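You operate a simulated robot arm through the tools that you are given. There is no shell and no other tool.

The job below is to be done with a simulated two-armed robot. You get a single attempt, and the scene is never put back.

Task
Move the grey plug to the middle socket and light the work lamp.
Fine: switch its socket off before you pull it, switch the middle one on after; leave the other plugs and switches.

The check looks at the end state, three seconds after you hand in, the way a careful person would. Anything else that was tipped, shoved, dropped, spilled or broken makes it a failure.

Robot
Two 7-joint arms with two-finger grippers on one trunk that stands fixed in place. Base frame: the origin is at the foot of the trunk, x ahead of it, y to its left, z up. Readings come in mm, degrees, newtons and seconds.
The left shoulder is at [88, 176, 1050], the right one opposite. With the tool pointing down near the work surface each hand reaches from about 100 to 880 mm from the base axis, measured 20 degrees to its own side. Payload 2.94 kg a hand.
The tool frame of a hand sits at the grasp point between the pads (the TCP): z along the fingers, y along the line on which they close. The tips reach 30 mm beyond it. The gripper opens to 138 mm; its body begins 109 mm behind the TCP.
Orientation is that of the tool frame in the base frame, as a unit quaternion [w, x, y, z]. With the fingers straight down and closing along the base's y, the tool's x points along the base's -x, its y along +y and its z along -z.

Tools
- The arms move only by the tool step_arm. It takes "left_steps", "right_steps" or both (then of equal length, played together; a hand with none holds still); each is a list of rows, each a list of 7 numbers: the opening in per cent of the stroke, from 0 (shut) to 100 (fully open), then the shift along the base's x, y, z in units of 100 mm (1.0 is 100 mm), then the turn, a rotation vector about the base's x, y, z in units of 180 degrees (1.0 is 180 degrees). In form: [[fingers, tx, ty, tz, rx, ry, rz], ...]. A call has 1 to 20 rows; each row is the pose to reach, as a shift and turn from the pose commanded when the call began. A call with a number of a shift or a turn outside -1 to 1 is refused whole. Each row takes 0.2 s and may step no farther than 50 mm and 8.6 degrees from the row before; otherwise, or with a gripper value out of range, the whole call is refused. A pose out of reach is approached as far as the arm can. The call stops where the force on the tool passes 40 N (or 10 N more than at its start, if that is more) or the arm is blocked; 0.2 s more then pass. Each finger travels about 45 mm/s and halts on what it meets, pressing with about 34 N; the grip force reading is that of the motor and also rises with nothing between the fingers. The clock runs only during rows and for 0.2 s after the last one: add rows that repeat a pose to give the fingers time. The reply holds the time, the measured pose of the TCP, the force on the tool along the base axes, the opening and the grip force, in the units named above and with some noise, with the torque about the TCP (base axes, N m) and any sound that the robot's microphone picked up.
- Cameras (640 x 400 px; columns grow to the right, rows downward): "scene" is now at [190.3, 52.4, 1527.4]; the picture's right is [0.64, -0.77, 0.00], its down [-0.56, -0.47, -0.68] and it looks along [0.52, 0.43, -0.73] (base axes); focal length 310 px, centre (320, 200). "left" rides on the left gripper at [71, -19, -146] in its tool frame; the picture's right is [0.26, 0.96, 0.00], its down [-0.85, 0.23, -0.48] and it looks along [-0.46, 0.12, 0.88] (tool axes); focal length 280 px, centre (320, 200). "right" rides on the right gripper at [71, 19, -146] in its tool frame; the picture's right is [-0.26, 0.96, 0.00], its down [-0.85, -0.23, -0.48] and it looks along [-0.46, -0.13, 0.88] (tool axes); focal length 280 px, centre (320, 200). There is no depth. A picture from a camera that has moved, and an enlarged one, comes with that camera's place and axes in the base frame and with its lens.
- grab_frame(camera): a new picture of that camera. It takes no simulated time.
- move_column(by): moves the trunk up (or, below 0, down) by that many mm; the arms and the scene camera ride with it, the base frame stays. It gives what a move gives, with no picture.
- aim_head(pan, tilt): turns the head with the scene camera to pan (to the left, within 120 degrees either way) and tilt (down, from -29 to 69), counted from straight ahead of the robot (the tilt from the chest, where the trunk bows). It gives what a move gives.
- enlarge(camera, box): a new picture of the part [left, top, right, bottom] of that camera's present view, enlarged. It takes no simulated time.
- sign_off(): hands the job in; it is judged then, once.

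Places have to be worked out from the pictures, the camera data and where the tool is seen. Open the grippers and draw the arms clear of the work before you hand the job in, unless the task says otherwise.

The tools are called after "Request:" by a JSON object that holds its "fn" and its "kwargs". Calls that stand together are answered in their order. step_arm: Moves the arms, as the interface text tells. Its arguments: {"type":"object","properties":{"left_steps":{"type":"array","items":{"type":"array","items":{"type":"number"}}},"right_steps":{"type":"array","items":{"type":"array","items":{"type":"number"}}}},"required":[]} The other tools are called the same way: move_column (by) moves the trunk up or down; aim_head (pan, tilt) turns the head that bears the scene camera; grab_frame (camera) takes a picture; enlarge (camera, box) takes an enlarged picture of a part of a camera's view; sign_off () hands the job in.

At the start:

```text
clock: 0.0
left_tool_pos: [493.4, 523.0, 1096.4]
left_orientation: [0.0, 0.0, 1.0, 0.0]
left_wrist_force: [-0.2, -0.5, -0.5]
left_moment: [0.01, 0.0, 0.0]
left_opening: 137.9
left_grasp_force: 0.1
right_tool_pos: [505.3, 72.1, 1093.1]
right_orientation: [0.0, 0.0, 1.0, 0.001]
right_wrist_force: [0.5, 0.1, -0.3]
right_moment: [-0.02, -0.01, 0.01]
right_opening: 138.0
right_grasp_force: 0.0
trunk travel left (down, up): [-225.0, 509.0]
head pan, tilt (commanded): [39.7, 47.0]
```

scene: 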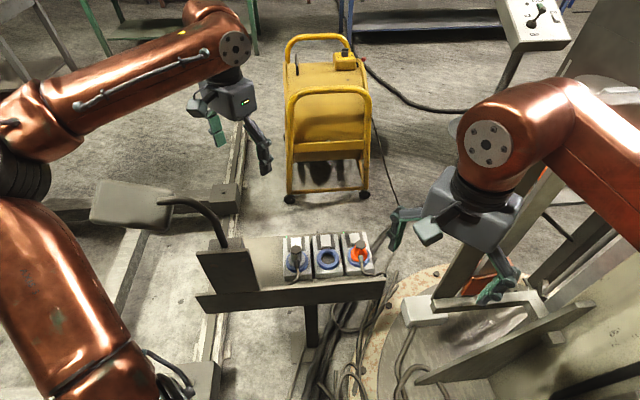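
right: 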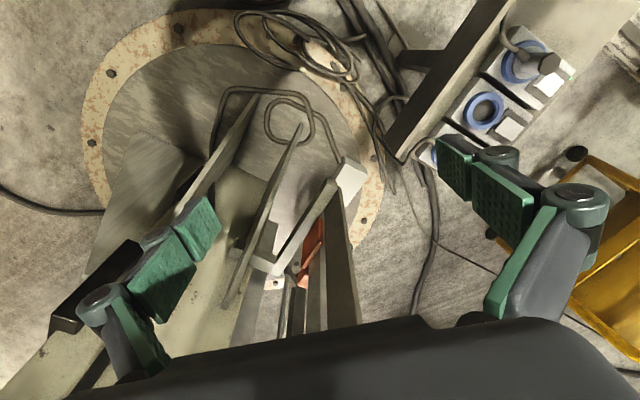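
left: 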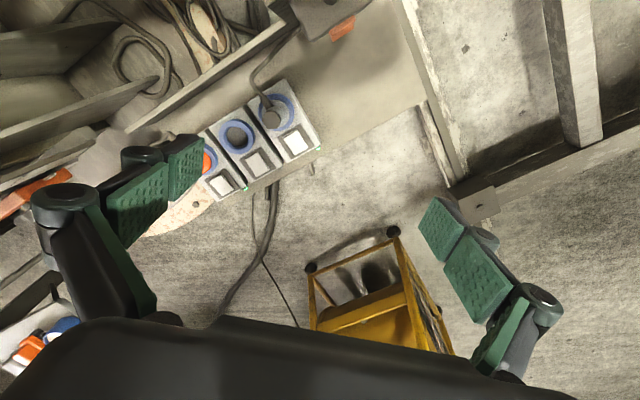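

The scene shows a small board with three sockets, a grey plug in the left one and an orange plug in the right one. I'll enlarge the views to see plugs and switches.

Request:
{"fn": "enlarge", "kwargs": {"camera": "scene", "box": [180, 180, 400, 320]}}

Request:
{"fn": "enlarge", "kwargs": {"camera": "left", "box": [140, 0, 400, 220]}}

Request:
{"fn": "enlarge", "kwargs": {"camera": "right", "box": [360, 0, 640, 200]}}

```text
2.86 times, centred on (290, 250) of scene
camera zoom: at [190.3, 52.4, 1527.4], right [0.64, -0.77, 0.0], down [-0.56, -0.47, -0.68], along [0.52, 0.43, -0.73], focal length 886 px, centre (406, 57)
```

zoom: 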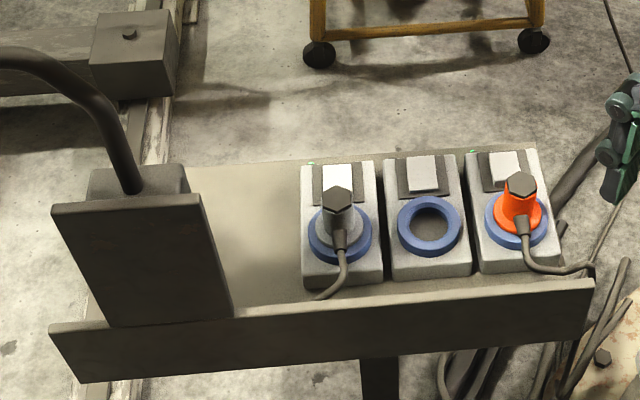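

```text
1.82 times, centred on (270, 110) of left
camera zoom: at [422.2, 504.4, 1243.1], right [-0.26, 0.96, 0.0], down [0.85, 0.23, 0.48], along [0.46, 0.12, -0.88], focal length 510 px, centre (411, 364)
```

zoom: 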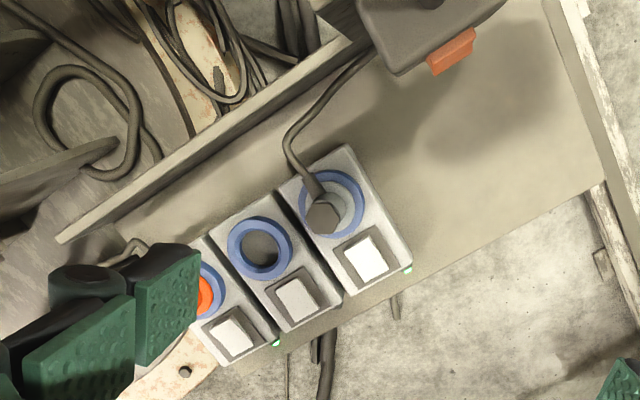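

```text
2.00 times, centred on (500, 100) of right
camera zoom: at [435.3, 91.6, 1239.4], right [0.26, 0.96, 0.0], down [0.85, -0.23, 0.47], along [0.46, -0.12, -0.88], focal length 561 px, centre (-40, 400)
```

zoom: 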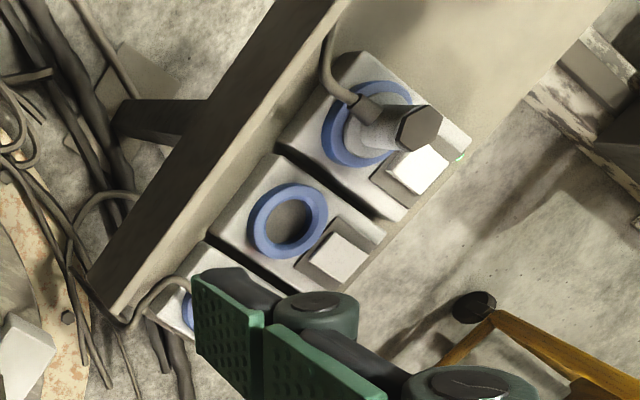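

Sockets triangulate to about z≈657: grey (555,447), middle (627,379), orange (696,305). I want more detail on the lamp base with the orange part and on the switches.

Request:
{"fn": "enlarge", "kwargs": {"camera": "left", "box": [260, 0, 420, 100]}}

Request:
{"fn": "enlarge", "kwargs": {"camera": "left", "box": [190, 70, 330, 200]}}

Request:
{"fn": "enlarge", "kwargs": {"camera": "scene", "box": [270, 220, 390, 290]}}

Request:
{"fn": "enlarge", "kwargs": {"camera": "scene", "box": [80, 160, 260, 320]}}

```text
4.00 times, centred on (340, 50) of left
camera zoom: at [422.2, 504.4, 1243.1], right [-0.26, 0.96, 0.0], down [0.85, 0.23, 0.48], along [0.46, 0.12, -0.88], focal length 1122 px, centre (240, 800)
```

zoom: 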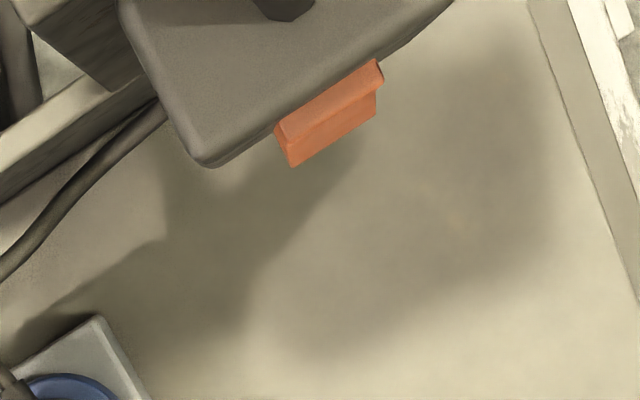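

```text
3.08 times, centred on (260, 135) of left
camera zoom: at [422.2, 504.4, 1243.1], right [-0.26, 0.96, 0.0], down [0.85, 0.23, 0.48], along [0.46, 0.12, -0.88], focal length 863 px, centre (505, 400)
```

zoom: 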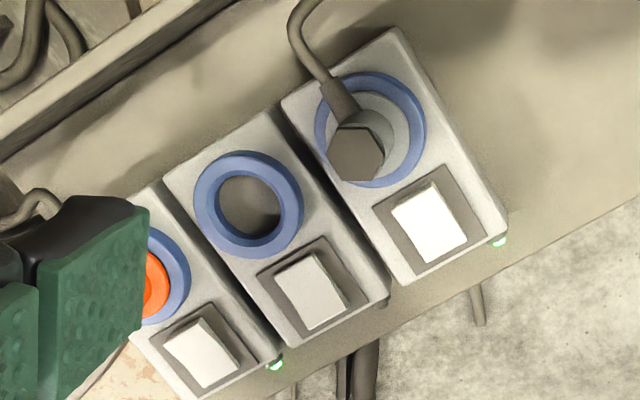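

```text
5.33 times, centred on (330, 255) of scene
camera zoom: at [190.3, 52.4, 1527.4], right [0.64, -0.77, 0.0], down [-0.56, -0.47, -0.68], along [0.52, 0.43, -0.73], focal length 1655 px, centre (267, -93)
```

zoom: 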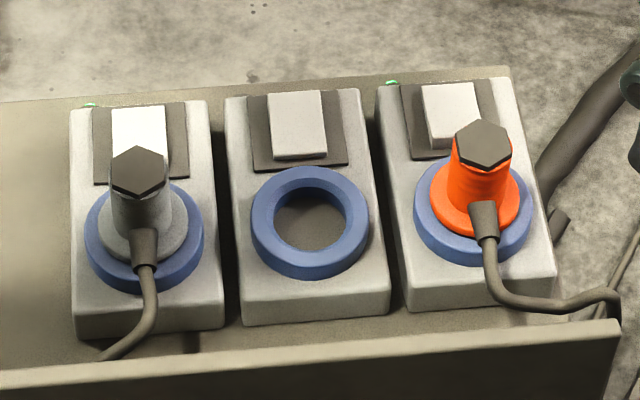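

```text
2.50 times, centred on (170, 240) of scene
camera zoom: at [190.3, 52.4, 1527.4], right [0.64, -0.77, 0.0], down [-0.56, -0.47, -0.68], along [0.52, 0.43, -0.73], focal length 776 px, centre (695, 100)
```

zoom: 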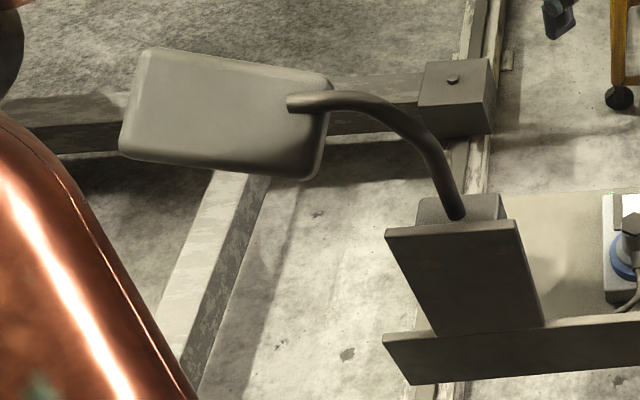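

The green LEDs suggest grey and orange sockets are on, the middle off; an orange tab sits on some box at lower-left that I can't yet identify. I'll pull the left hand back 200 mm in x so its camera sees that part of the board better.

Request:
{"fn": "step_arm", "kwargs": {"left_steps": [[100, -0.4, 0, 0, 0, 0, 0], [100, -0.8, 0, 0, 0, 0, 0], [100, -1.0, 0.2, 0, 0, 0, 0], [100, -1.0, 0.4, 0, 0, 0, 0]]}}

Request:
{"fn": "grab_frame", "kwargs": {"camera": "left"}}

Request:
{"fn": "enlarge", "kwargs": {"camera": "scene", "box": [180, 220, 300, 320]}}

```text
clock: 1.0
left_tool_pos: [392.4, 563.4, 1096.8]
left_orientation: [-0.001, -0.001, 1.0, -0.001]
left_wrist_force: [0.0, 0.0, 0.2]
left_moment: [0.04, -0.01, 0.01]
left_opening: 138.2
left_grasp_force: 0.0
right_tool_pos: [506.7, 71.1, 1092.5]
right_orientation: [-0.001, 0.0, 1.0, 0.0]
right_wrist_force: [-0.5, -0.7, 0.2]
right_moment: [0.05, 0.02, 0.02]
right_opening: 138.3
right_grasp_force: 0.0
trunk travel left (down, up): [-225.0, 509.0]
head pan, tilt (commanded): [39.7, 47.0]
```

```text
taken
camera left: at [321.9, 544.1, 1243.1], right [-0.26, 0.97, 0.0], down [0.85, 0.23, 0.48], along [0.46, 0.12, -0.88], focal length 280 px, centre (320, 200)
```

left: 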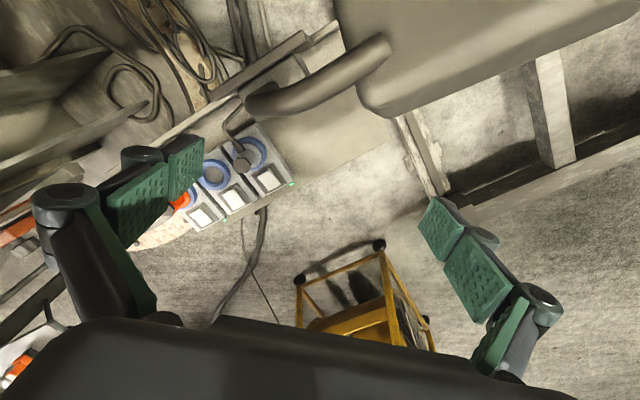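

```text
4.00 times, centred on (240, 270) of scene
camera zoom: at [190.4, 51.9, 1527.3], right [0.64, -0.77, 0.0], down [-0.56, -0.47, -0.68], along [0.52, 0.44, -0.73], focal length 1241 px, centre (640, -80)
```

zoom: 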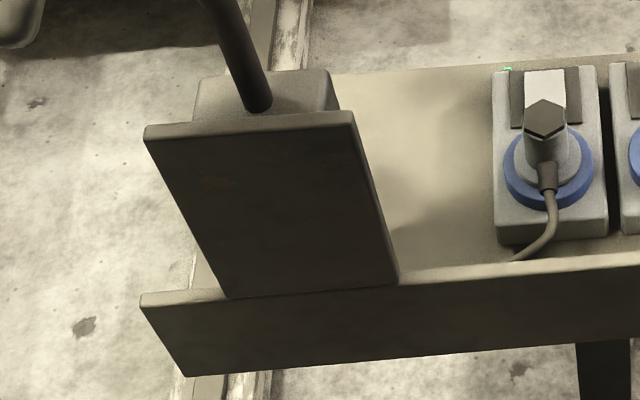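

The lamp's head sits high (about z≈1040 near (309,582)) close to the left hand and arm. I'll go back along the same path to the starting place, then look around with the head to see the left arm versus the lamp.

Request:
{"fn": "step_arm", "kwargs": {"left_steps": [[100, 0, -0.2, 0, 0, 0, 0], [100, 0.4, -0.4, 0, 0, 0, 0], [100, 0.8, -0.4, 0, 0, 0, 0], [100, 1.0, -0.4, 0, 0, 0, 0]]}}

Request:
{"fn": "aim_head", "kwargs": {"pan": 70, "tilt": 40}}

Request:
{"fn": "grab_frame", "kwargs": {"camera": "scene"}}

Request:
{"fn": "grab_frame", "kwargs": {"camera": "left"}}

```text
clock: 2.0
left_tool_pos: [494.8, 517.4, 1100.0]
left_orientation: [0.001, 0.002, 1.0, 0.004]
left_wrist_force: [0.6, -0.5, 1.1]
left_moment: [0.08, 0.06, -0.01]
left_opening: 138.0
left_grasp_force: 0.0
right_tool_pos: [507.5, 66.8, 1093.0]
right_orientation: [-0.002, 0.003, 1.0, 0.004]
right_wrist_force: [1.1, -0.4, 0.1]
right_moment: [0.1, 0.16, -0.03]
right_opening: 137.9
right_grasp_force: 0.0
trunk travel left (down, up): [-225.0, 509.0]
head pan, tilt (commanded): [39.7, 47.0]
```

```text
clock: 3.0
left_tool_pos: [493.7, 522.2, 1097.8]
left_orientation: [0.002, 0.001, 1.0, -0.001]
left_wrist_force: [0.4, 0.3, 0.4]
left_moment: [0.0, 0.01, 0.0]
left_opening: 138.0
left_grasp_force: 0.0
right_tool_pos: [504.6, 71.3, 1093.8]
right_orientation: [-0.002, 0.002, 1.0, 0.0]
right_wrist_force: [0.9, -0.6, 0.1]
right_moment: [0.05, -0.03, 0.04]
right_opening: 138.0
right_grasp_force: 0.0
trunk travel left (down, up): [-225.0, 509.0]
head pan, tilt (commanded): [70.0, 40.0]
```

```text
taken
camera scene: at [158.1, 80.4, 1537.6], right [0.94, -0.34, 0.0], down [-0.22, -0.6, -0.77], along [0.26, 0.72, -0.64], focal length 310 px, centre (320, 200)
```

scene: 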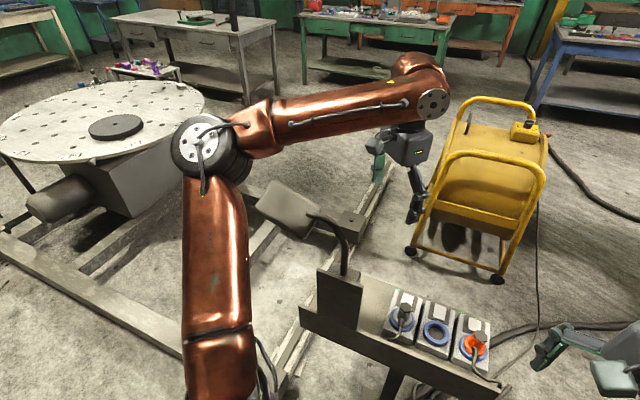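

```text
taken
camera left: at [422.1, 503.4, 1244.6], right [-0.26, 0.97, 0.0], down [0.85, 0.23, 0.48], along [0.46, 0.12, -0.88], focal length 280 px, centre (320, 200)
```

left: 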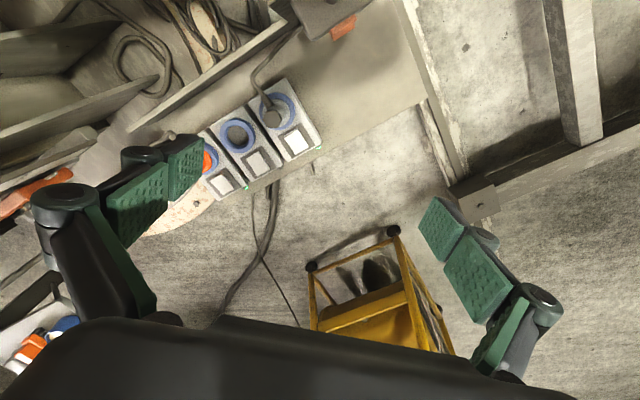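

Now the geometry is clear: lamp post at the board's end, gooseneck, head tucked between the left upper arm and forearm. I'll enlarge the lamp and sockets from this view, and look at the orange tab.

Request:
{"fn": "enlarge", "kwargs": {"camera": "scene", "box": [230, 160, 390, 340]}}

Request:
{"fn": "enlarge", "kwargs": {"camera": "scene", "box": [370, 280, 510, 390]}}

Request:
{"fn": "aim_head", "kwargs": {"pan": 0, "tilt": 45}}

Request:
{"fn": "grab_frame", "kwargs": {"camera": "scene"}}

```text
2.22 times, centred on (310, 250) of scene
camera zoom: at [158.1, 80.4, 1537.6], right [0.94, -0.34, 0.0], down [-0.22, -0.6, -0.77], along [0.26, 0.72, -0.64], focal length 690 px, centre (342, 89)
```

zoom: 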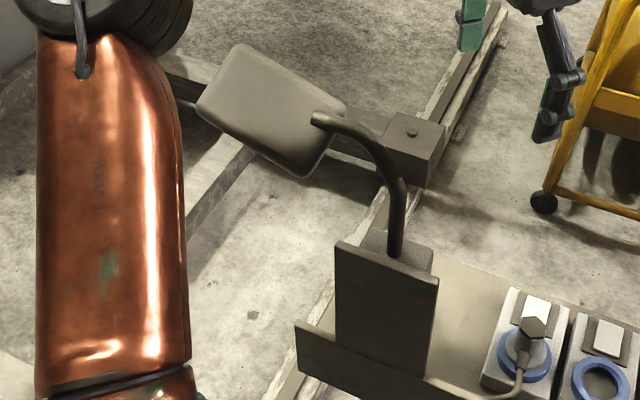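

```text
3.64 times, centred on (440, 335) of scene
camera zoom: at [158.1, 80.4, 1537.6], right [0.94, -0.34, 0.0], down [-0.22, -0.6, -0.77], along [0.26, 0.72, -0.64], focal length 1128 px, centre (-116, -291)
```

zoom: 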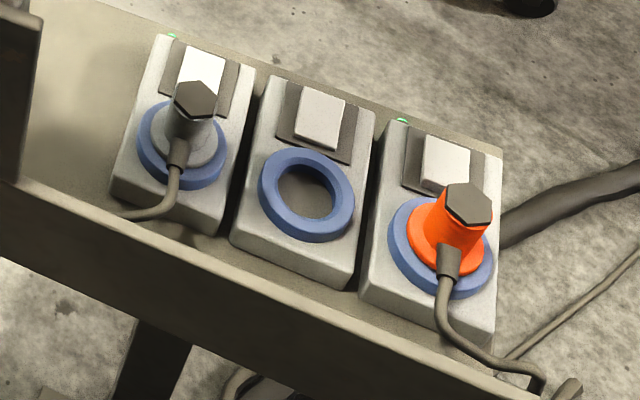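

```text
clock: 4.4
left_tool_pos: [493.4, 523.7, 1098.3]
left_orientation: [0.002, -0.001, 1.0, -0.001]
left_wrist_force: [-0.1, -0.3, 0.5]
left_moment: [-0.03, 0.0, 0.0]
left_opening: 138.2
left_grasp_force: 0.0
right_tool_pos: [505.1, 72.8, 1092.8]
right_orientation: [-0.001, 0.0, 1.0, 0.001]
right_wrist_force: [0.2, 0.3, 0.4]
right_moment: [0.0, 0.01, 0.02]
right_opening: 138.0
right_grasp_force: 0.1
trunk travel left (down, up): [-225.0, 509.0]
head pan, tilt (commanded): [0.0, 45.0]
```

```text
taken
camera scene: at [210.3, 1.6, 1530.3], right [0.0, -1.0, 0.0], down [-0.71, 0.0, -0.71], along [0.71, 0.0, -0.71], focal length 310 px, centre (320, 200)
```

scene: 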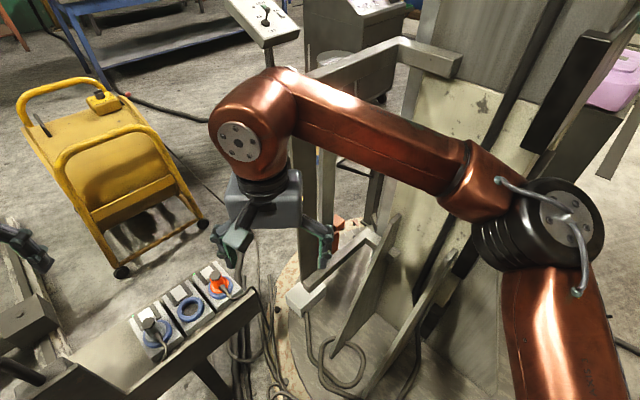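

The right arm has a clear approach to the sockets from its side (the left forearm would pass over the lamp's gooseneck), so I plan to work with the right arm. First I use the left hand as a viewer: move it left and up and yaw it so its camera looks back at the far face of the lamp post with the orange tab.

Request:
{"fn": "step_arm", "kwargs": {"left_steps": [[100, 0, 0, 0.25, 0, 0, 0], [100, 0, 0.1, 0.5, 0, 0, -0.042], [100, 0, 0.3, 0.6, 0, 0, -0.084], [100, 0, 0.5, 0.6, 0, 0, -0.126], [100, 0, 0.7, 0.6, 0, 0, -0.168], [100, 0, 0.9, 0.6, 0, 0, -0.21], [100, 0, 1.0, 0.6, 0, 0, -0.25]]}}

Request:
{"fn": "grab_frame", "kwargs": {"camera": "left"}}

```text
clock: 6.0
left_tool_pos: [493.3, 623.5, 1156.0]
left_orientation: [0.0, 0.384, 0.923, -0.001]
left_wrist_force: [-0.1, 0.0, -0.4]
left_moment: [-0.01, -0.01, -0.01]
left_opening: 138.1
left_grasp_force: 0.1
right_tool_pos: [504.7, 72.3, 1093.4]
right_orientation: [-0.001, 0.0, 1.0, 0.0]
right_wrist_force: [-0.4, 0.4, 0.5]
right_moment: [-0.02, 0.03, 0.02]
right_opening: 137.8
right_grasp_force: 0.0
trunk travel left (down, up): [-225.0, 509.0]
head pan, tilt (commanded): [0.0, 45.0]
```

```text
taken
camera left: at [429.6, 660.7, 1303.0], right [0.5, 0.87, 0.0], down [0.76, -0.44, 0.48], along [0.41, -0.24, -0.88], focal length 280 px, centre (320, 200)
```

left: 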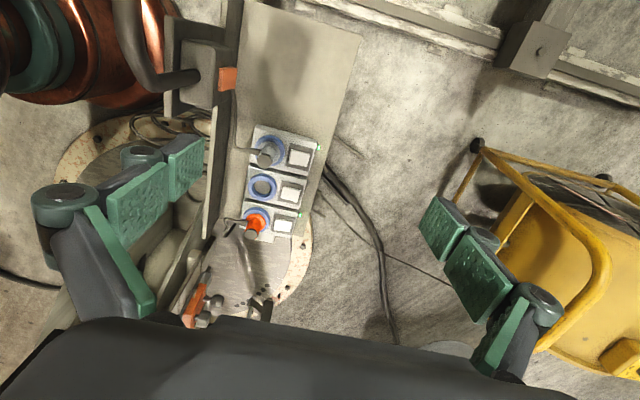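

The post with the orange tab is visible now at top left; I'll enlarge it and the sockets.

Request:
{"fn": "enlarge", "kwargs": {"camera": "left", "box": [140, 0, 300, 130]}}

Request:
{"fn": "enlarge", "kwargs": {"camera": "left", "box": [220, 110, 340, 250]}}

```text
3.08 times, centred on (220, 65) of left
camera zoom: at [429.6, 660.7, 1303.0], right [0.5, 0.87, 0.0], down [0.76, -0.44, 0.48], along [0.41, -0.24, -0.88], focal length 863 px, centre (628, 615)
```

zoom: 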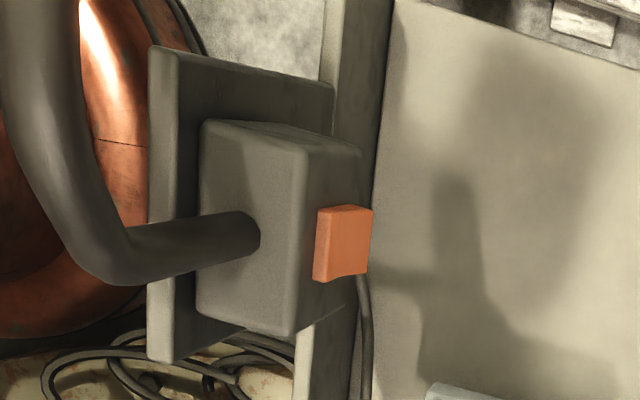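

```text
2.86 times, centred on (280, 180) of left
camera zoom: at [429.6, 660.7, 1303.0], right [0.5, 0.87, 0.0], down [0.76, -0.44, 0.48], along [0.41, -0.24, -0.88], focal length 801 px, centre (434, 257)
```

zoom: 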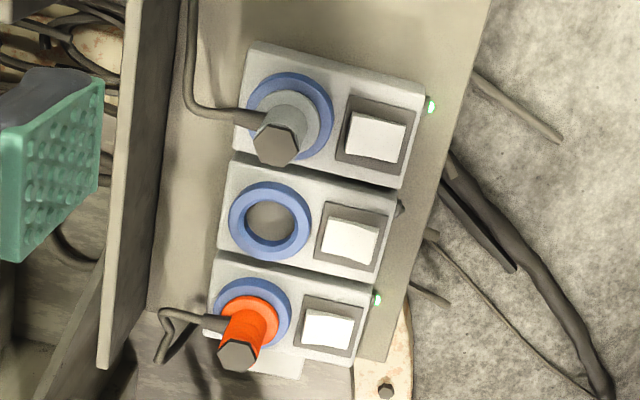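

The orange part is a rocker on the lamp's housing; the grey plug's cord runs to it. Let me enlarge each socket switch and the orange rocker strongly to read their states.

Request:
{"fn": "enlarge", "kwargs": {"camera": "left", "box": [280, 135, 325, 175]}}

Request:
{"fn": "enlarge", "kwargs": {"camera": "left", "box": [270, 170, 315, 210]}}

Request:
{"fn": "enlarge", "kwargs": {"camera": "left", "box": [265, 205, 310, 245]}}

Request:
{"fn": "enlarge", "kwargs": {"camera": "left", "box": [200, 50, 250, 100]}}

```text
10.00 times, centred on (302, 155) of left
camera zoom: at [429.6, 660.7, 1303.0], right [0.5, 0.87, 0.0], down [0.76, -0.44, 0.48], along [0.41, -0.24, -0.88], focal length 2804 px, centre (495, 650)
```

zoom: 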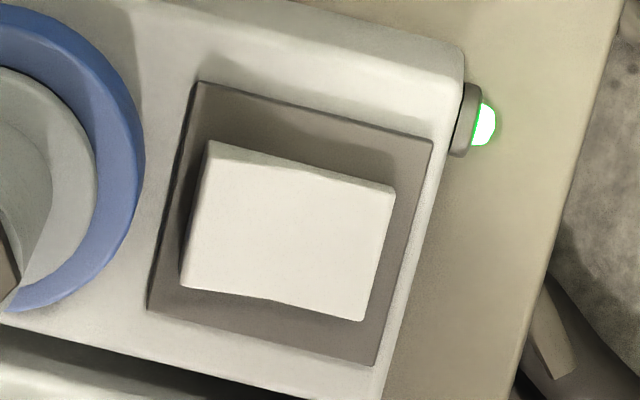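

```text
10.00 times, centred on (292, 190) of left
camera zoom: at [429.6, 660.7, 1303.0], right [0.5, 0.87, 0.0], down [0.76, -0.44, 0.48], along [0.41, -0.24, -0.88], focal length 2804 px, centre (595, 300)
```

zoom: 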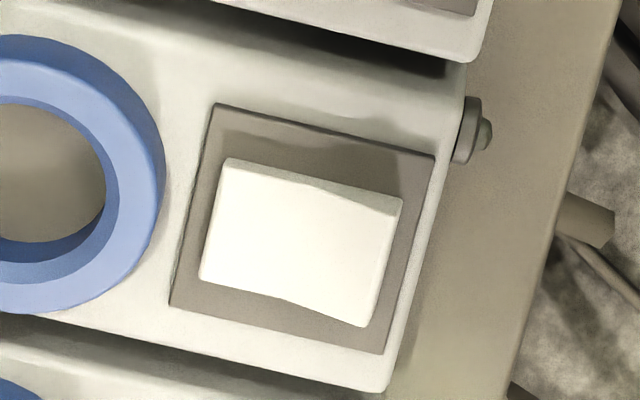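

```text
10.00 times, centred on (288, 225) of left
camera zoom: at [429.6, 660.7, 1303.0], right [0.5, 0.87, 0.0], down [0.76, -0.44, 0.48], along [0.41, -0.24, -0.88], focal length 2804 px, centre (645, -50)
```

zoom: 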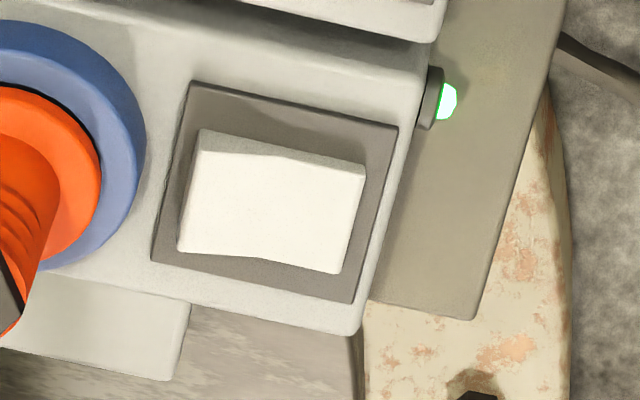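

```text
8.00 times, centred on (225, 75) of left
camera zoom: at [429.6, 660.7, 1303.0], right [0.5, 0.87, 0.0], down [0.76, -0.44, 0.48], along [0.41, -0.24, -0.88], focal length 2243 px, centre (1080, 1200)
```

zoom: 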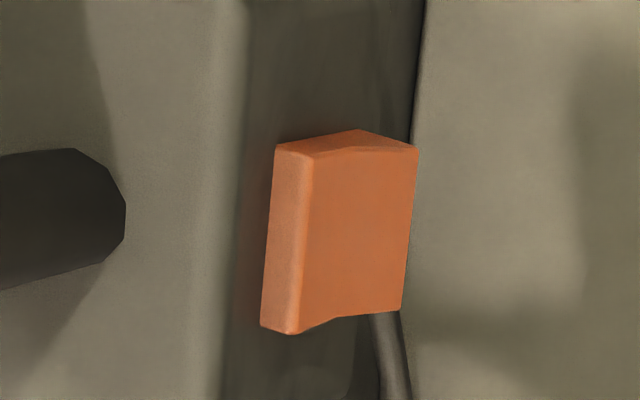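

States are readable now: "on" rockers (grey, orange) have the far/LED end pressed, the middle one ("off") has the socket-side end pressed; the lamp's orange rocker has its top half pressed. I'll start bringing the right hand over: yaw about 46° so its fingers close along the socket row.

Request:
{"fn": "step_arm", "kwargs": {"right_steps": [[100, 0, 0.12, -0.1, 0, 0, 0.037], [100, 0, 0.25, -0.2, 0, 0, 0.074], [100, 0, 0.4, -0.3, 0, 0, 0.111], [80, 0, 0.55, -0.4, 0, 0, 0.148], [60, 0, 0.7, -0.5, 0, 0, 0.185], [40, 0, 0.85, -0.6, 0, 0, 0.222], [20, 0, 1.0, -0.6, 0, 0, 0.258]]}}

Request:
{"fn": "step_arm", "kwargs": {"right_steps": [[0, 0, 0.3, -0.2, 0.0275, -0.026, 0], [0, 0, 0.6, -0.4, 0.055, -0.052, 0], [0, 0, 0.9, -0.5, 0.0805, -0.0766, 0], [0, 0, 1.0, -0.5, 0.1007, -0.0958, 0]]}}

Request:
{"fn": "grab_frame", "kwargs": {"camera": "right"}}

Request:
{"fn": "grab_frame", "kwargs": {"camera": "scene"}}

Request:
{"fn": "grab_frame", "kwargs": {"camera": "left"}}

```text
clock: 7.6
left_tool_pos: [493.4, 624.2, 1156.3]
left_orientation: [0.001, 0.382, 0.924, -0.002]
left_wrist_force: [-0.6, -0.2, -1.0]
left_moment: [-0.05, -0.02, 0.04]
left_opening: 138.0
left_grasp_force: 0.1
right_tool_pos: [506.1, 173.5, 1031.8]
right_orientation: [-0.002, -0.395, 0.919, 0.001]
right_wrist_force: [-0.1, 0.7, -0.3]
right_moment: [-0.01, 0.03, 0.0]
right_opening: 56.7
right_grasp_force: 0.6
trunk travel left (down, up): [-225.0, 509.0]
head pan, tilt (commanded): [0.0, 45.0]
```

```text
clock: 8.6
left_tool_pos: [493.6, 622.3, 1156.4]
left_orientation: [-0.001, 0.383, 0.924, 0.0]
left_wrist_force: [0.0, -0.4, 0.4]
left_moment: [0.02, -0.01, -0.01]
left_opening: 138.1
left_grasp_force: 0.0
right_tool_pos: [505.5, 273.3, 982.2]
right_orientation: [0.198, -0.385, 0.897, 0.087]
right_wrist_force: [-0.7, 0.0, 0.1]
right_moment: [0.01, 0.02, -0.03]
right_opening: 0.0
right_grasp_force: 27.5
trunk travel left (down, up): [-225.0, 509.0]
head pan, tilt (commanded): [0.0, 45.0]
```

```text
taken
camera right: at [406.0, 194.4, 1085.1], right [-0.54, 0.84, 0.11], down [0.56, 0.25, 0.79], along [0.63, 0.49, -0.6], focal length 280 px, centre (320, 200)
```

right: 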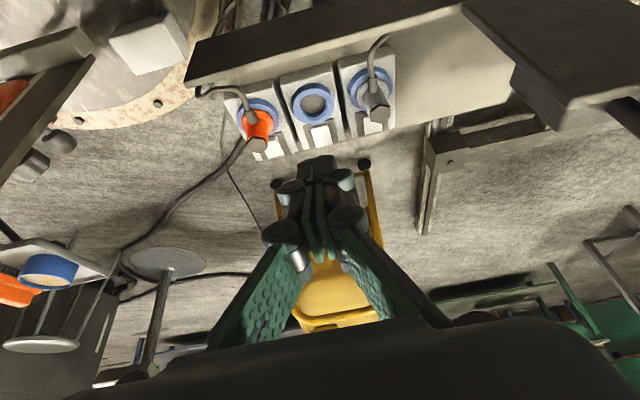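

```text
taken
camera scene: at [210.3, 1.1, 1530.3], right [0.0, -1.0, 0.0], down [-0.71, 0.0, -0.71], along [0.71, 0.0, -0.71], focal length 310 px, centre (320, 200)
```

scene: 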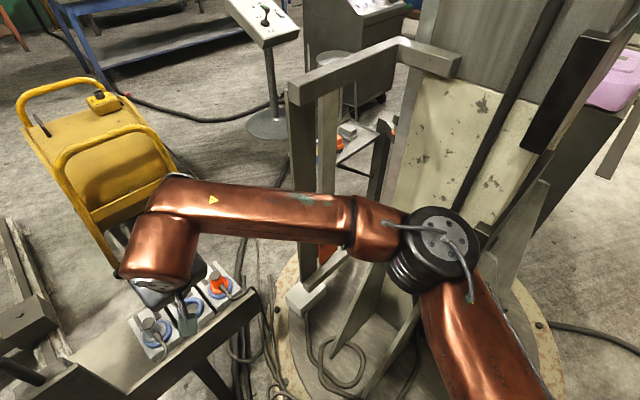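

```text
taken
camera left: at [429.5, 659.8, 1303.5], right [0.5, 0.87, 0.0], down [0.76, -0.44, 0.48], along [0.41, -0.24, -0.88], focal length 280 px, centre (320, 200)
```

left: 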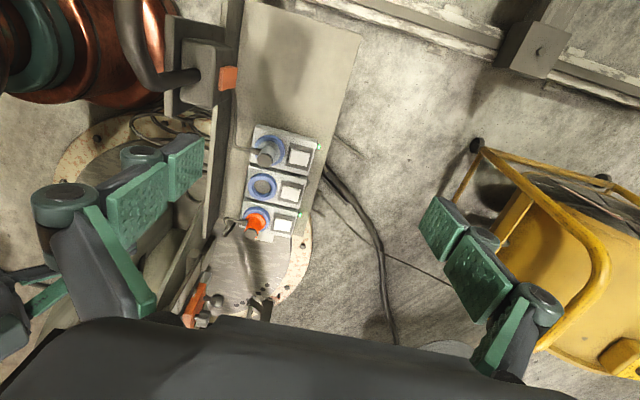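

The right hand is at yaw 46°, tilted 25° outward, and tracks commands accurately. I'll enlarge the right camera's view of the sockets to refine positions.

Request:
{"fn": "enlarge", "kwargs": {"camera": "right", "box": [220, 40, 410, 170]}}

```text
3.08 times, centred on (315, 105) of right
camera zoom: at [406.0, 194.4, 1085.1], right [-0.54, 0.84, 0.11], down [0.56, 0.25, 0.79], along [0.63, 0.49, -0.6], focal length 863 px, centre (335, 492)
```

zoom: 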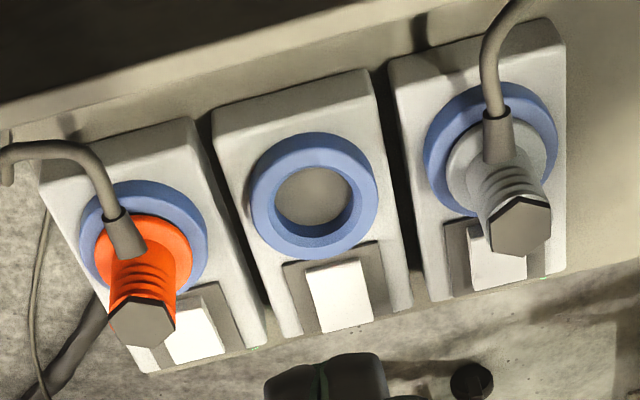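

Stereo from both wrist cameras puts the ring plane at z≈654: grey (551.5,448.5), middle (624.6,377.5), orange (698,307), switch rockers about 73 mm outward of the ring centres. Let me check the closed fingertip's shape before pressing anything.

Request:
{"fn": "enlarge", "kwargs": {"camera": "right", "box": [240, 130, 400, 280]}}

Request:
{"fn": "enlarge", "kwargs": {"camera": "left", "box": [0, 130, 210, 320]}}

```text
2.67 times, centred on (320, 205) of right
camera zoom: at [406.0, 194.4, 1085.1], right [-0.54, 0.84, 0.11], down [0.56, 0.25, 0.79], along [0.63, 0.49, -0.6], focal length 748 px, centre (320, 187)
```

zoom: 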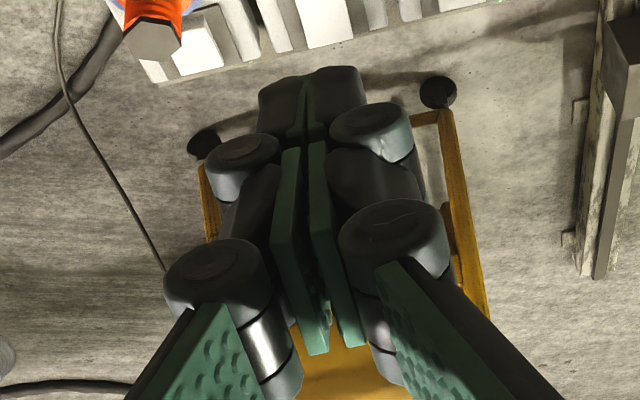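

```text
2.11 times, centred on (105, 225) of left
camera zoom: at [429.5, 659.8, 1303.5], right [0.5, 0.87, 0.0], down [0.76, -0.44, 0.48], along [0.41, -0.24, -0.88], focal length 590 px, centre (773, 147)
```

zoom: 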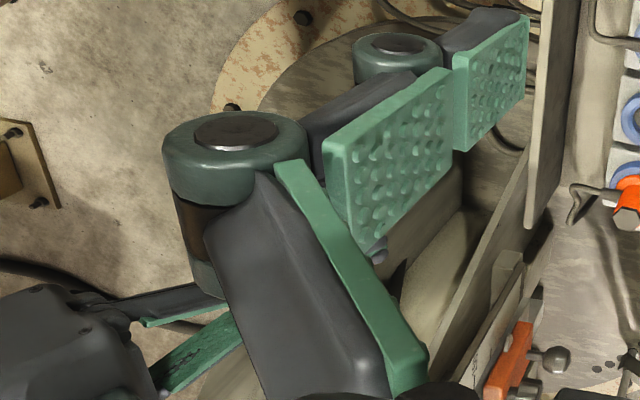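

Fingertips closed are about 28×25 mm. I'll move the right hand up to above the grey switch in stages, still well above the plugs.

Request:
{"fn": "step_arm", "kwargs": {"right_steps": [[0, 0.15, 0.25, -0.25, 0, 0, 0], [0, 0.3, 0.5, -0.5, 0, 0, 0], [0, 0.4, 0.75, -0.75, -0.01, 0.0095, 0], [0, 0.5, 1.0, -1.0, -0.0201, 0.0191, 0]]}}

Request:
{"fn": "step_arm", "kwargs": {"right_steps": [[0, 0.1, 0.3, -0.25, 0, 0, 0], [0, 0.2, 0.6, -0.5, 0, 0, 0], [0, 0.3, 0.9, -0.75, 0, 0, 0], [0, 0.38, 1.0, -1.0, 0, 0, 0]]}}

Request:
{"fn": "grab_frame", "kwargs": {"camera": "right"}}

Request:
{"fn": "grab_frame", "kwargs": {"camera": "left"}}

Request:
{"fn": "grab_frame", "kwargs": {"camera": "scene"}}

```text
clock: 9.6
left_tool_pos: [494.2, 625.6, 1155.8]
left_orientation: [0.0, 0.382, 0.924, -0.002]
left_wrist_force: [1.1, 1.2, -1.3]
left_moment: [-0.07, 0.0, -0.03]
left_opening: 138.1
left_grasp_force: 0.0
right_tool_pos: [555.0, 375.6, 881.8]
right_orientation: [0.158, -0.389, 0.905, 0.069]
right_wrist_force: [0.0, 1.2, 0.0]
right_moment: [-0.01, 0.02, 0.0]
right_opening: 0.0
right_grasp_force: 28.2
trunk travel left (down, up): [-225.0, 509.0]
head pan, tilt (commanded): [0.0, 45.0]
```

```text
clock: 10.6
left_tool_pos: [493.8, 619.2, 1158.4]
left_orientation: [-0.001, 0.383, 0.924, 0.001]
left_wrist_force: [-0.2, -0.6, 1.0]
left_moment: [0.03, -0.01, 0.03]
left_opening: 138.0
left_grasp_force: 0.1
right_tool_pos: [575.2, 414.4, 810.9]
right_orientation: [0.159, -0.388, 0.905, 0.07]
right_wrist_force: [0.4, -0.6, 0.4]
right_moment: [0.02, 0.06, 0.04]
right_opening: 0.0
right_grasp_force: 28.8
right hand out of reach, approached as far as the arm can: row 2, 3, 4
trunk travel left (down, up): [-225.0, 509.0]
head pan, tilt (commanded): [0.0, 45.0]
```

```text
taken
camera right: at [481.3, 344.3, 923.9], right [-0.53, 0.84, 0.09], down [0.61, 0.3, 0.74], along [0.59, 0.45, -0.67], focal length 280 px, centre (320, 200)
```

right: 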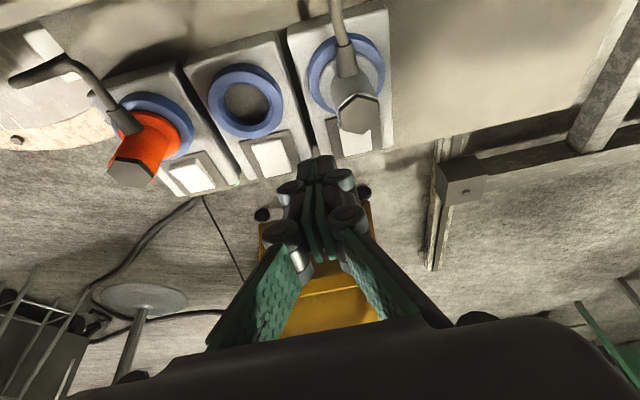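

```text
taken
camera left: at [430.4, 656.8, 1305.0], right [0.5, 0.87, 0.0], down [0.76, -0.44, 0.47], along [0.41, -0.24, -0.88], focal length 280 px, centre (320, 200)
```

left: 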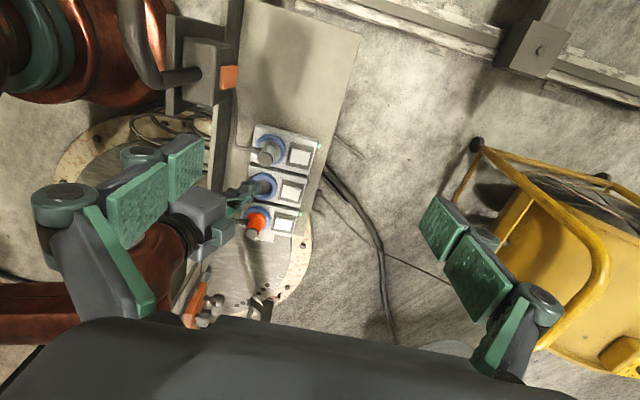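

```text
taken
camera scene: at [210.5, -0.3, 1530.3], right [0.0, -1.0, 0.0], down [-0.71, 0.0, -0.71], along [0.71, 0.0, -0.71], focal length 310 px, centre (320, 200)
```

scene: 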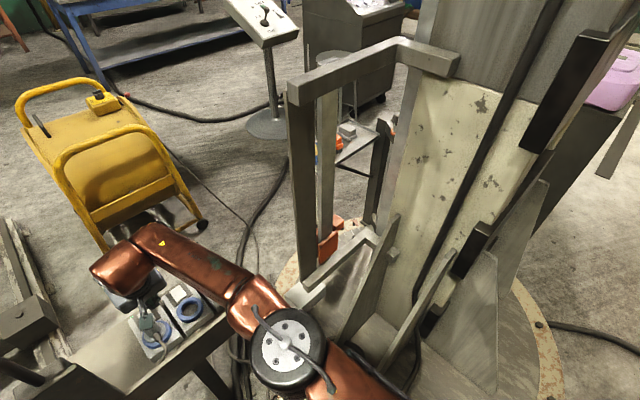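

The right arm hits its reach limit at about (575,414,811), short of the switches, so the left arm must do the work — with the trunk raised so its forearm passes well above the lamp. First I retract the right hand along its path.

Request:
{"fn": "step_arm", "kwargs": {"right_steps": [[0, -0.1, -0.3, 0.25, 0, 0, 0], [0, -0.2, -0.6, 0.5, 0, 0, 0], [0, -0.3, -0.9, 0.75, 0, 0, 0], [0, -0.38, -1.0, 1.0, 0, 0, 0]]}}

Request:
{"fn": "step_arm", "kwargs": {"right_steps": [[0, -0.15, -0.25, 0.25, 0, 0, 0], [0, -0.3, -0.5, 0.5, 0, 0, 0], [0, -0.4, -0.75, 0.75, 0, 0, 0], [0, -0.5, -1.0, 1.0, 0, 0, 0]]}}

```text
clock: 11.6
left_tool_pos: [492.2, 621.8, 1158.0]
left_orientation: [0.0, 0.383, 0.924, -0.001]
left_wrist_force: [-0.6, -1.4, 1.2]
left_moment: [0.06, -0.01, 0.0]
left_opening: 137.8
left_grasp_force: 0.1
right_tool_pos: [535.1, 315.6, 912.2]
right_orientation: [0.16, -0.388, 0.905, 0.069]
right_wrist_force: [-0.3, -0.5, -0.8]
right_moment: [0.01, -0.02, -0.03]
right_opening: 0.1
right_grasp_force: 28.3
trunk travel left (down, up): [-225.0, 509.0]
head pan, tilt (commanded): [0.0, 45.0]
```

```text
clock: 12.6
left_tool_pos: [492.1, 621.3, 1157.3]
left_orientation: [0.0, 0.382, 0.924, 0.001]
left_wrist_force: [0.0, -0.1, -0.4]
left_moment: [0.03, -0.02, -0.04]
left_opening: 138.0
left_grasp_force: 0.0
right_tool_pos: [485.1, 216.9, 1010.5]
right_orientation: [0.16, -0.388, 0.905, 0.07]
right_wrist_force: [0.5, -0.7, 0.4]
right_moment: [0.02, 0.01, 0.0]
right_opening: 0.0
right_grasp_force: 28.4
trunk travel left (down, up): [-225.0, 509.0]
head pan, tilt (commanded): [0.0, 45.0]
```

Right hand is back at (485,217,1010). Now I raise the trunk 300 mm; both arms ride up, away from everything.

Request:
{"fn": "move_column", "kwargs": {"by": 300}}

Request:
{"fn": "aim_head", "kwargs": {"pan": 62, "tilt": 52}}

Request:
{"fn": "grab_frame", "kwargs": {"camera": "scene"}}

Request:
{"fn": "grab_frame", "kwargs": {"camera": "right"}}

```text
clock: 15.6
left_tool_pos: [493.3, 622.4, 1455.8]
left_orientation: [-0.001, 0.383, 0.924, 0.0]
left_wrist_force: [-0.7, 0.2, -0.4]
left_moment: [0.02, 0.0, 0.02]
left_opening: 138.1
left_grasp_force: 0.0
right_tool_pos: [484.7, 217.9, 1310.2]
right_orientation: [0.158, -0.388, 0.906, 0.068]
right_wrist_force: [0.2, 0.6, 0.2]
right_moment: [0.0, 0.01, 0.0]
right_opening: 0.0
right_grasp_force: 28.7
trunk travel left (down, up): [-525.0, 209.0]
head pan, tilt (commanded): [0.0, 45.0]
```

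```text
clock: 16.9
left_tool_pos: [493.1, 621.2, 1456.1]
left_orientation: [0.001, 0.383, 0.924, -0.001]
left_wrist_force: [0.1, 0.2, 0.1]
left_moment: [0.0, -0.03, 0.02]
left_opening: 138.2
left_grasp_force: 0.0
right_tool_pos: [484.6, 217.9, 1311.5]
right_orientation: [0.158, -0.388, 0.905, 0.068]
right_wrist_force: [-0.6, 0.6, -0.3]
right_moment: [0.01, 0.0, 0.03]
right_opening: 0.0
right_grasp_force: 28.6
trunk travel left (down, up): [-525.0, 209.0]
head pan, tilt (commanded): [62.0, 52.0]
```

```text
taken
camera scene: at [25.8, 68.1, 1824.8], right [0.88, -0.47, 0.0], down [-0.37, -0.7, -0.62], along [0.29, 0.54, -0.79], focal length 310 px, centre (320, 200)
```

scene: 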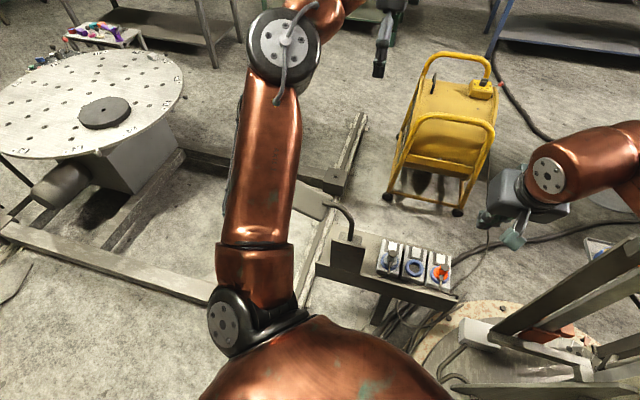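

```text
taken
camera right: at [391.8, 147.1, 1424.0], right [-0.53, 0.84, 0.09], down [0.61, 0.3, 0.74], along [0.59, 0.45, -0.67], focal length 280 px, centre (320, 200)
```

right: 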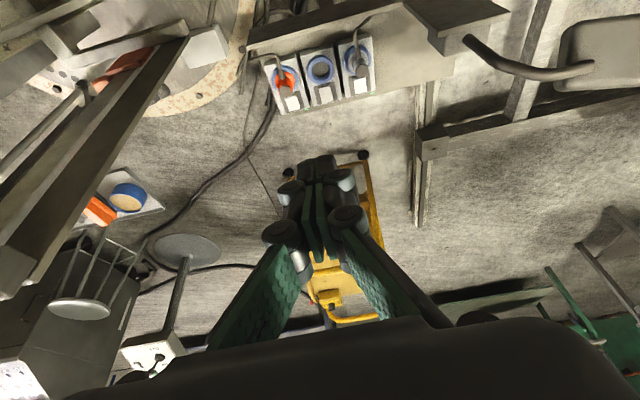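

The trunk also leans back as it rises (the head moved back ~140 mm), so I need to check the left arm's geometry carefully. I move the right hand aside by 200 mm, and then bring the left hand high over the sockets with yaw turned to the row direction to see where its elbow and forearm lie.

Request:
{"fn": "step_arm", "kwargs": {"right_steps": [[0, 0, -0.3, 0, 0, 0, 0], [0, 0, -0.6, 0, 0, 0, 0], [0, 0, -0.9, 0, 0, 0, 0], [0, 0, -1.0, 0, 0, 0, 0]]}}

Request:
{"fn": "step_arm", "kwargs": {"right_steps": [[0, 0, -0.3, 0, 0, 0, 0], [0, 0, -0.6, 0, 0, 0, 0], [0, 0, -0.9, 0, 0, 0, 0], [0, 0, -1.0, 0, 0, 0, 0]]}}

Request:
{"fn": "step_arm", "kwargs": {"left_steps": [[100, 0.05, -0.15, -0.1, 0, 0, 0.042], [100, 0.1, -0.3, -0.2, 0, 0, 0.084], [100, 0.15, -0.45, -0.3, 0, 0, 0.126], [80, 0.2, -0.6, -0.4, 0, 0, 0.168], [60, 0.25, -0.75, -0.5, 0, 0, 0.21], [40, 0.3, -0.9, -0.6, 0, 0, 0.252], [20, 0.34, -1.0, -0.7, 0, 0, 0.294]]}}

Request:
{"fn": "step_arm", "kwargs": {"left_steps": [[0, 0.05, -0.15, -0.1, 0, 0, 0.042], [0, 0.1, -0.3, -0.3, 0, 0, 0.084], [0, 0.15, -0.45, -0.5, 0, 0, 0.126], [0, 0.2, -0.6, -0.7, 0, 0, 0.168], [0, 0.3, -0.75, -0.9, 0, 0, 0.21], [0, 0.33, -0.9, -1.0, 0, 0, 0.214]]}}

Request:
{"fn": "grab_frame", "kwargs": {"camera": "scene"}}

Request:
{"fn": "grab_frame", "kwargs": {"camera": "right"}}

Request:
{"fn": "grab_frame", "kwargs": {"camera": "left"}}

```text
clock: 17.9
left_tool_pos: [493.5, 622.9, 1456.1]
left_orientation: [0.0, 0.382, 0.924, 0.0]
left_wrist_force: [0.9, -0.5, -0.7]
left_moment: [0.01, 0.0, 0.02]
left_opening: 137.8
left_grasp_force: 0.1
right_tool_pos: [485.5, 117.7, 1310.1]
right_orientation: [0.159, -0.389, 0.905, 0.069]
right_wrist_force: [0.4, -1.1, -0.5]
right_moment: [0.02, -0.04, -0.02]
right_opening: 0.0
right_grasp_force: 28.0
trunk travel left (down, up): [-525.0, 209.0]
head pan, tilt (commanded): [62.0, 52.0]
```

```text
clock: 18.9
left_tool_pos: [492.6, 622.7, 1457.4]
left_orientation: [0.0, 0.383, 0.924, 0.001]
left_wrist_force: [0.1, -1.1, -0.5]
left_moment: [-0.01, -0.02, -0.05]
left_opening: 138.2
left_grasp_force: 0.0
right_tool_pos: [484.2, 16.2, 1310.0]
right_orientation: [0.16, -0.388, 0.905, 0.069]
right_wrist_force: [0.1, 0.4, -0.7]
right_moment: [0.04, 0.0, 0.02]
right_opening: 0.0
right_grasp_force: 28.3
trunk travel left (down, up): [-525.0, 209.0]
head pan, tilt (commanded): [62.0, 52.0]
```

```text
clock: 20.5
left_tool_pos: [527.0, 521.1, 1387.8]
left_orientation: [0.0, -0.07, 0.998, 0.0]
left_wrist_force: [-0.5, 0.0, 0.3]
left_moment: [-0.03, -0.02, 0.02]
left_opening: 56.4
left_grasp_force: 0.6
right_tool_pos: [484.4, 17.8, 1311.0]
right_orientation: [0.16, -0.389, 0.905, 0.069]
right_wrist_force: [-0.1, 0.4, -0.1]
right_moment: [0.03, -0.05, -0.01]
right_opening: 0.0
right_grasp_force: 28.3
trunk travel left (down, up): [-525.0, 209.0]
head pan, tilt (commanded): [62.0, 52.0]
```

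```text
clock: 21.9
left_tool_pos: [559.9, 432.2, 1288.4]
left_orientation: [0.0, -0.395, 0.919, 0.0]
left_wrist_force: [0.3, 0.8, 0.6]
left_moment: [0.01, -0.02, 0.01]
left_opening: 0.1
left_grasp_force: 28.6
right_tool_pos: [484.5, 17.9, 1310.6]
right_orientation: [0.159, -0.389, 0.905, 0.07]
right_wrist_force: [0.1, 0.4, 0.8]
right_moment: [0.03, -0.01, -0.01]
right_opening: 0.2
right_grasp_force: 28.4
trunk travel left (down, up): [-525.0, 209.0]
head pan, tilt (commanded): [62.0, 52.0]
```

```text
taken
camera scene: at [25.5, 67.1, 1824.9], right [0.88, -0.47, 0.0], down [-0.37, -0.7, -0.62], along [0.29, 0.54, -0.79], focal length 310 px, centre (320, 200)
```

scene: 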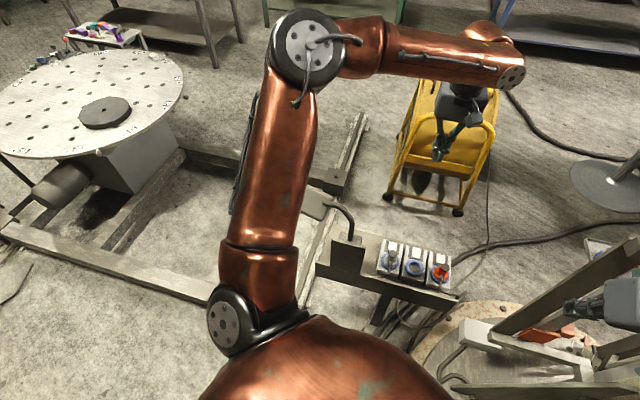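

```text
taken
camera right: at [391.1, -53.3, 1424.0], right [-0.53, 0.84, 0.09], down [0.61, 0.3, 0.74], along [0.59, 0.45, -0.67], focal length 280 px, centre (320, 200)
```

right: 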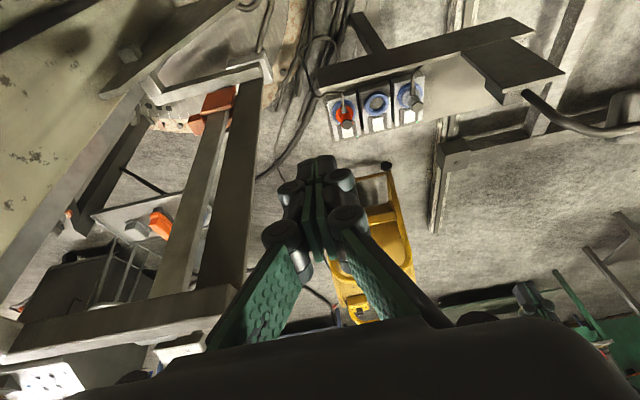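

```text
taken
camera left: at [524.9, 368.3, 1433.8], right [-0.88, 0.47, 0.0], down [0.42, 0.77, 0.48], along [0.23, 0.42, -0.88], focal length 280 px, centre (320, 200)
```

left: 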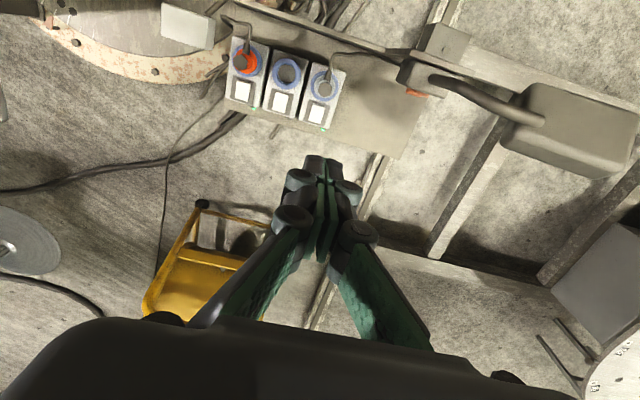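

The left elbow sits high above the shoulder–wrist line, which is favourable. I'll lower the left hand vertically in steps over the sockets (tips still 350+ mm above the plugs) and check the forearm against the lamp.

Request:
{"fn": "step_arm", "kwargs": {"left_steps": [[0, 0, 0, -0.4, 0, 0, 0], [0, 0, 0, -0.8, 0, 0, 0], [0, 0, 0, -1.0, 0, 0, 0]]}}

Request:
{"fn": "step_arm", "kwargs": {"left_steps": [[0, 0, 0, -0.4, 0, 0, 0], [0, 0, 0, -0.8, 0, 0, 0], [0, 0, 0, -1.0, 0, 0, 0]]}}

Request:
{"fn": "grab_frame", "kwargs": {"camera": "scene"}}

Request:
{"fn": "grab_frame", "kwargs": {"camera": "right"}}

```text
clock: 22.7
left_tool_pos: [560.5, 432.0, 1186.7]
left_orientation: [0.0, -0.394, 0.919, 0.001]
left_wrist_force: [-0.1, -1.1, 0.5]
left_moment: [-0.01, 0.0, 0.01]
left_opening: 0.0
left_grasp_force: 28.1
right_tool_pos: [485.3, 18.8, 1311.0]
right_orientation: [0.158, -0.389, 0.905, 0.07]
right_wrist_force: [0.6, 0.4, 0.5]
right_moment: [0.0, -0.04, -0.02]
right_opening: 0.1
right_grasp_force: 28.4
trunk travel left (down, up): [-525.0, 209.0]
head pan, tilt (commanded): [62.0, 52.0]
```

```text
clock: 23.5
left_tool_pos: [559.1, 432.0, 1089.1]
left_orientation: [0.002, -0.393, 0.92, -0.001]
left_wrist_force: [1.0, 0.2, 0.3]
left_moment: [0.01, -0.03, -0.02]
left_opening: 0.0
left_grasp_force: 27.8
right_tool_pos: [483.9, 17.9, 1311.3]
right_orientation: [0.159, -0.388, 0.905, 0.069]
right_wrist_force: [0.8, -0.3, 0.3]
right_moment: [-0.01, 0.01, -0.02]
right_opening: 0.0
right_grasp_force: 28.8
trunk travel left (down, up): [-525.0, 209.0]
head pan, tilt (commanded): [62.0, 52.0]
```

```text
taken
camera scene: at [25.5, 67.4, 1824.9], right [0.88, -0.47, 0.0], down [-0.37, -0.7, -0.62], along [0.29, 0.54, -0.79], focal length 310 px, centre (320, 200)
```

scene: 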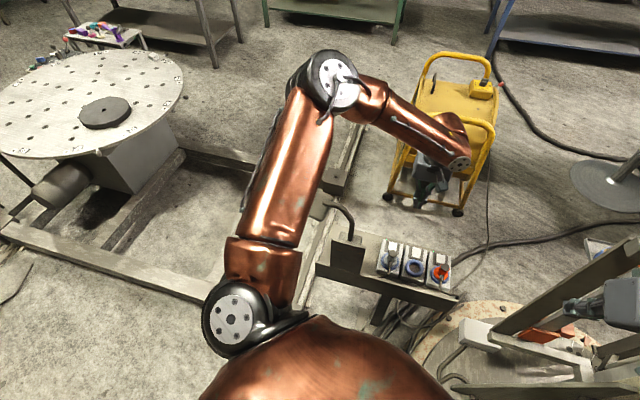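

```text
taken
camera right: at [391.1, -53.1, 1424.0], right [-0.53, 0.84, 0.09], down [0.61, 0.3, 0.74], along [0.59, 0.45, -0.67], focal length 280 px, centre (320, 200)
```

right: 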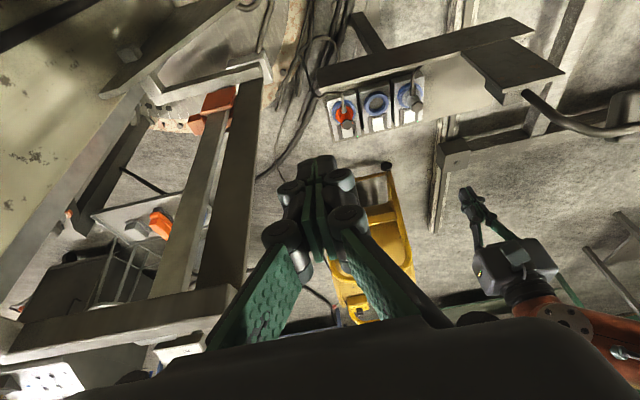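

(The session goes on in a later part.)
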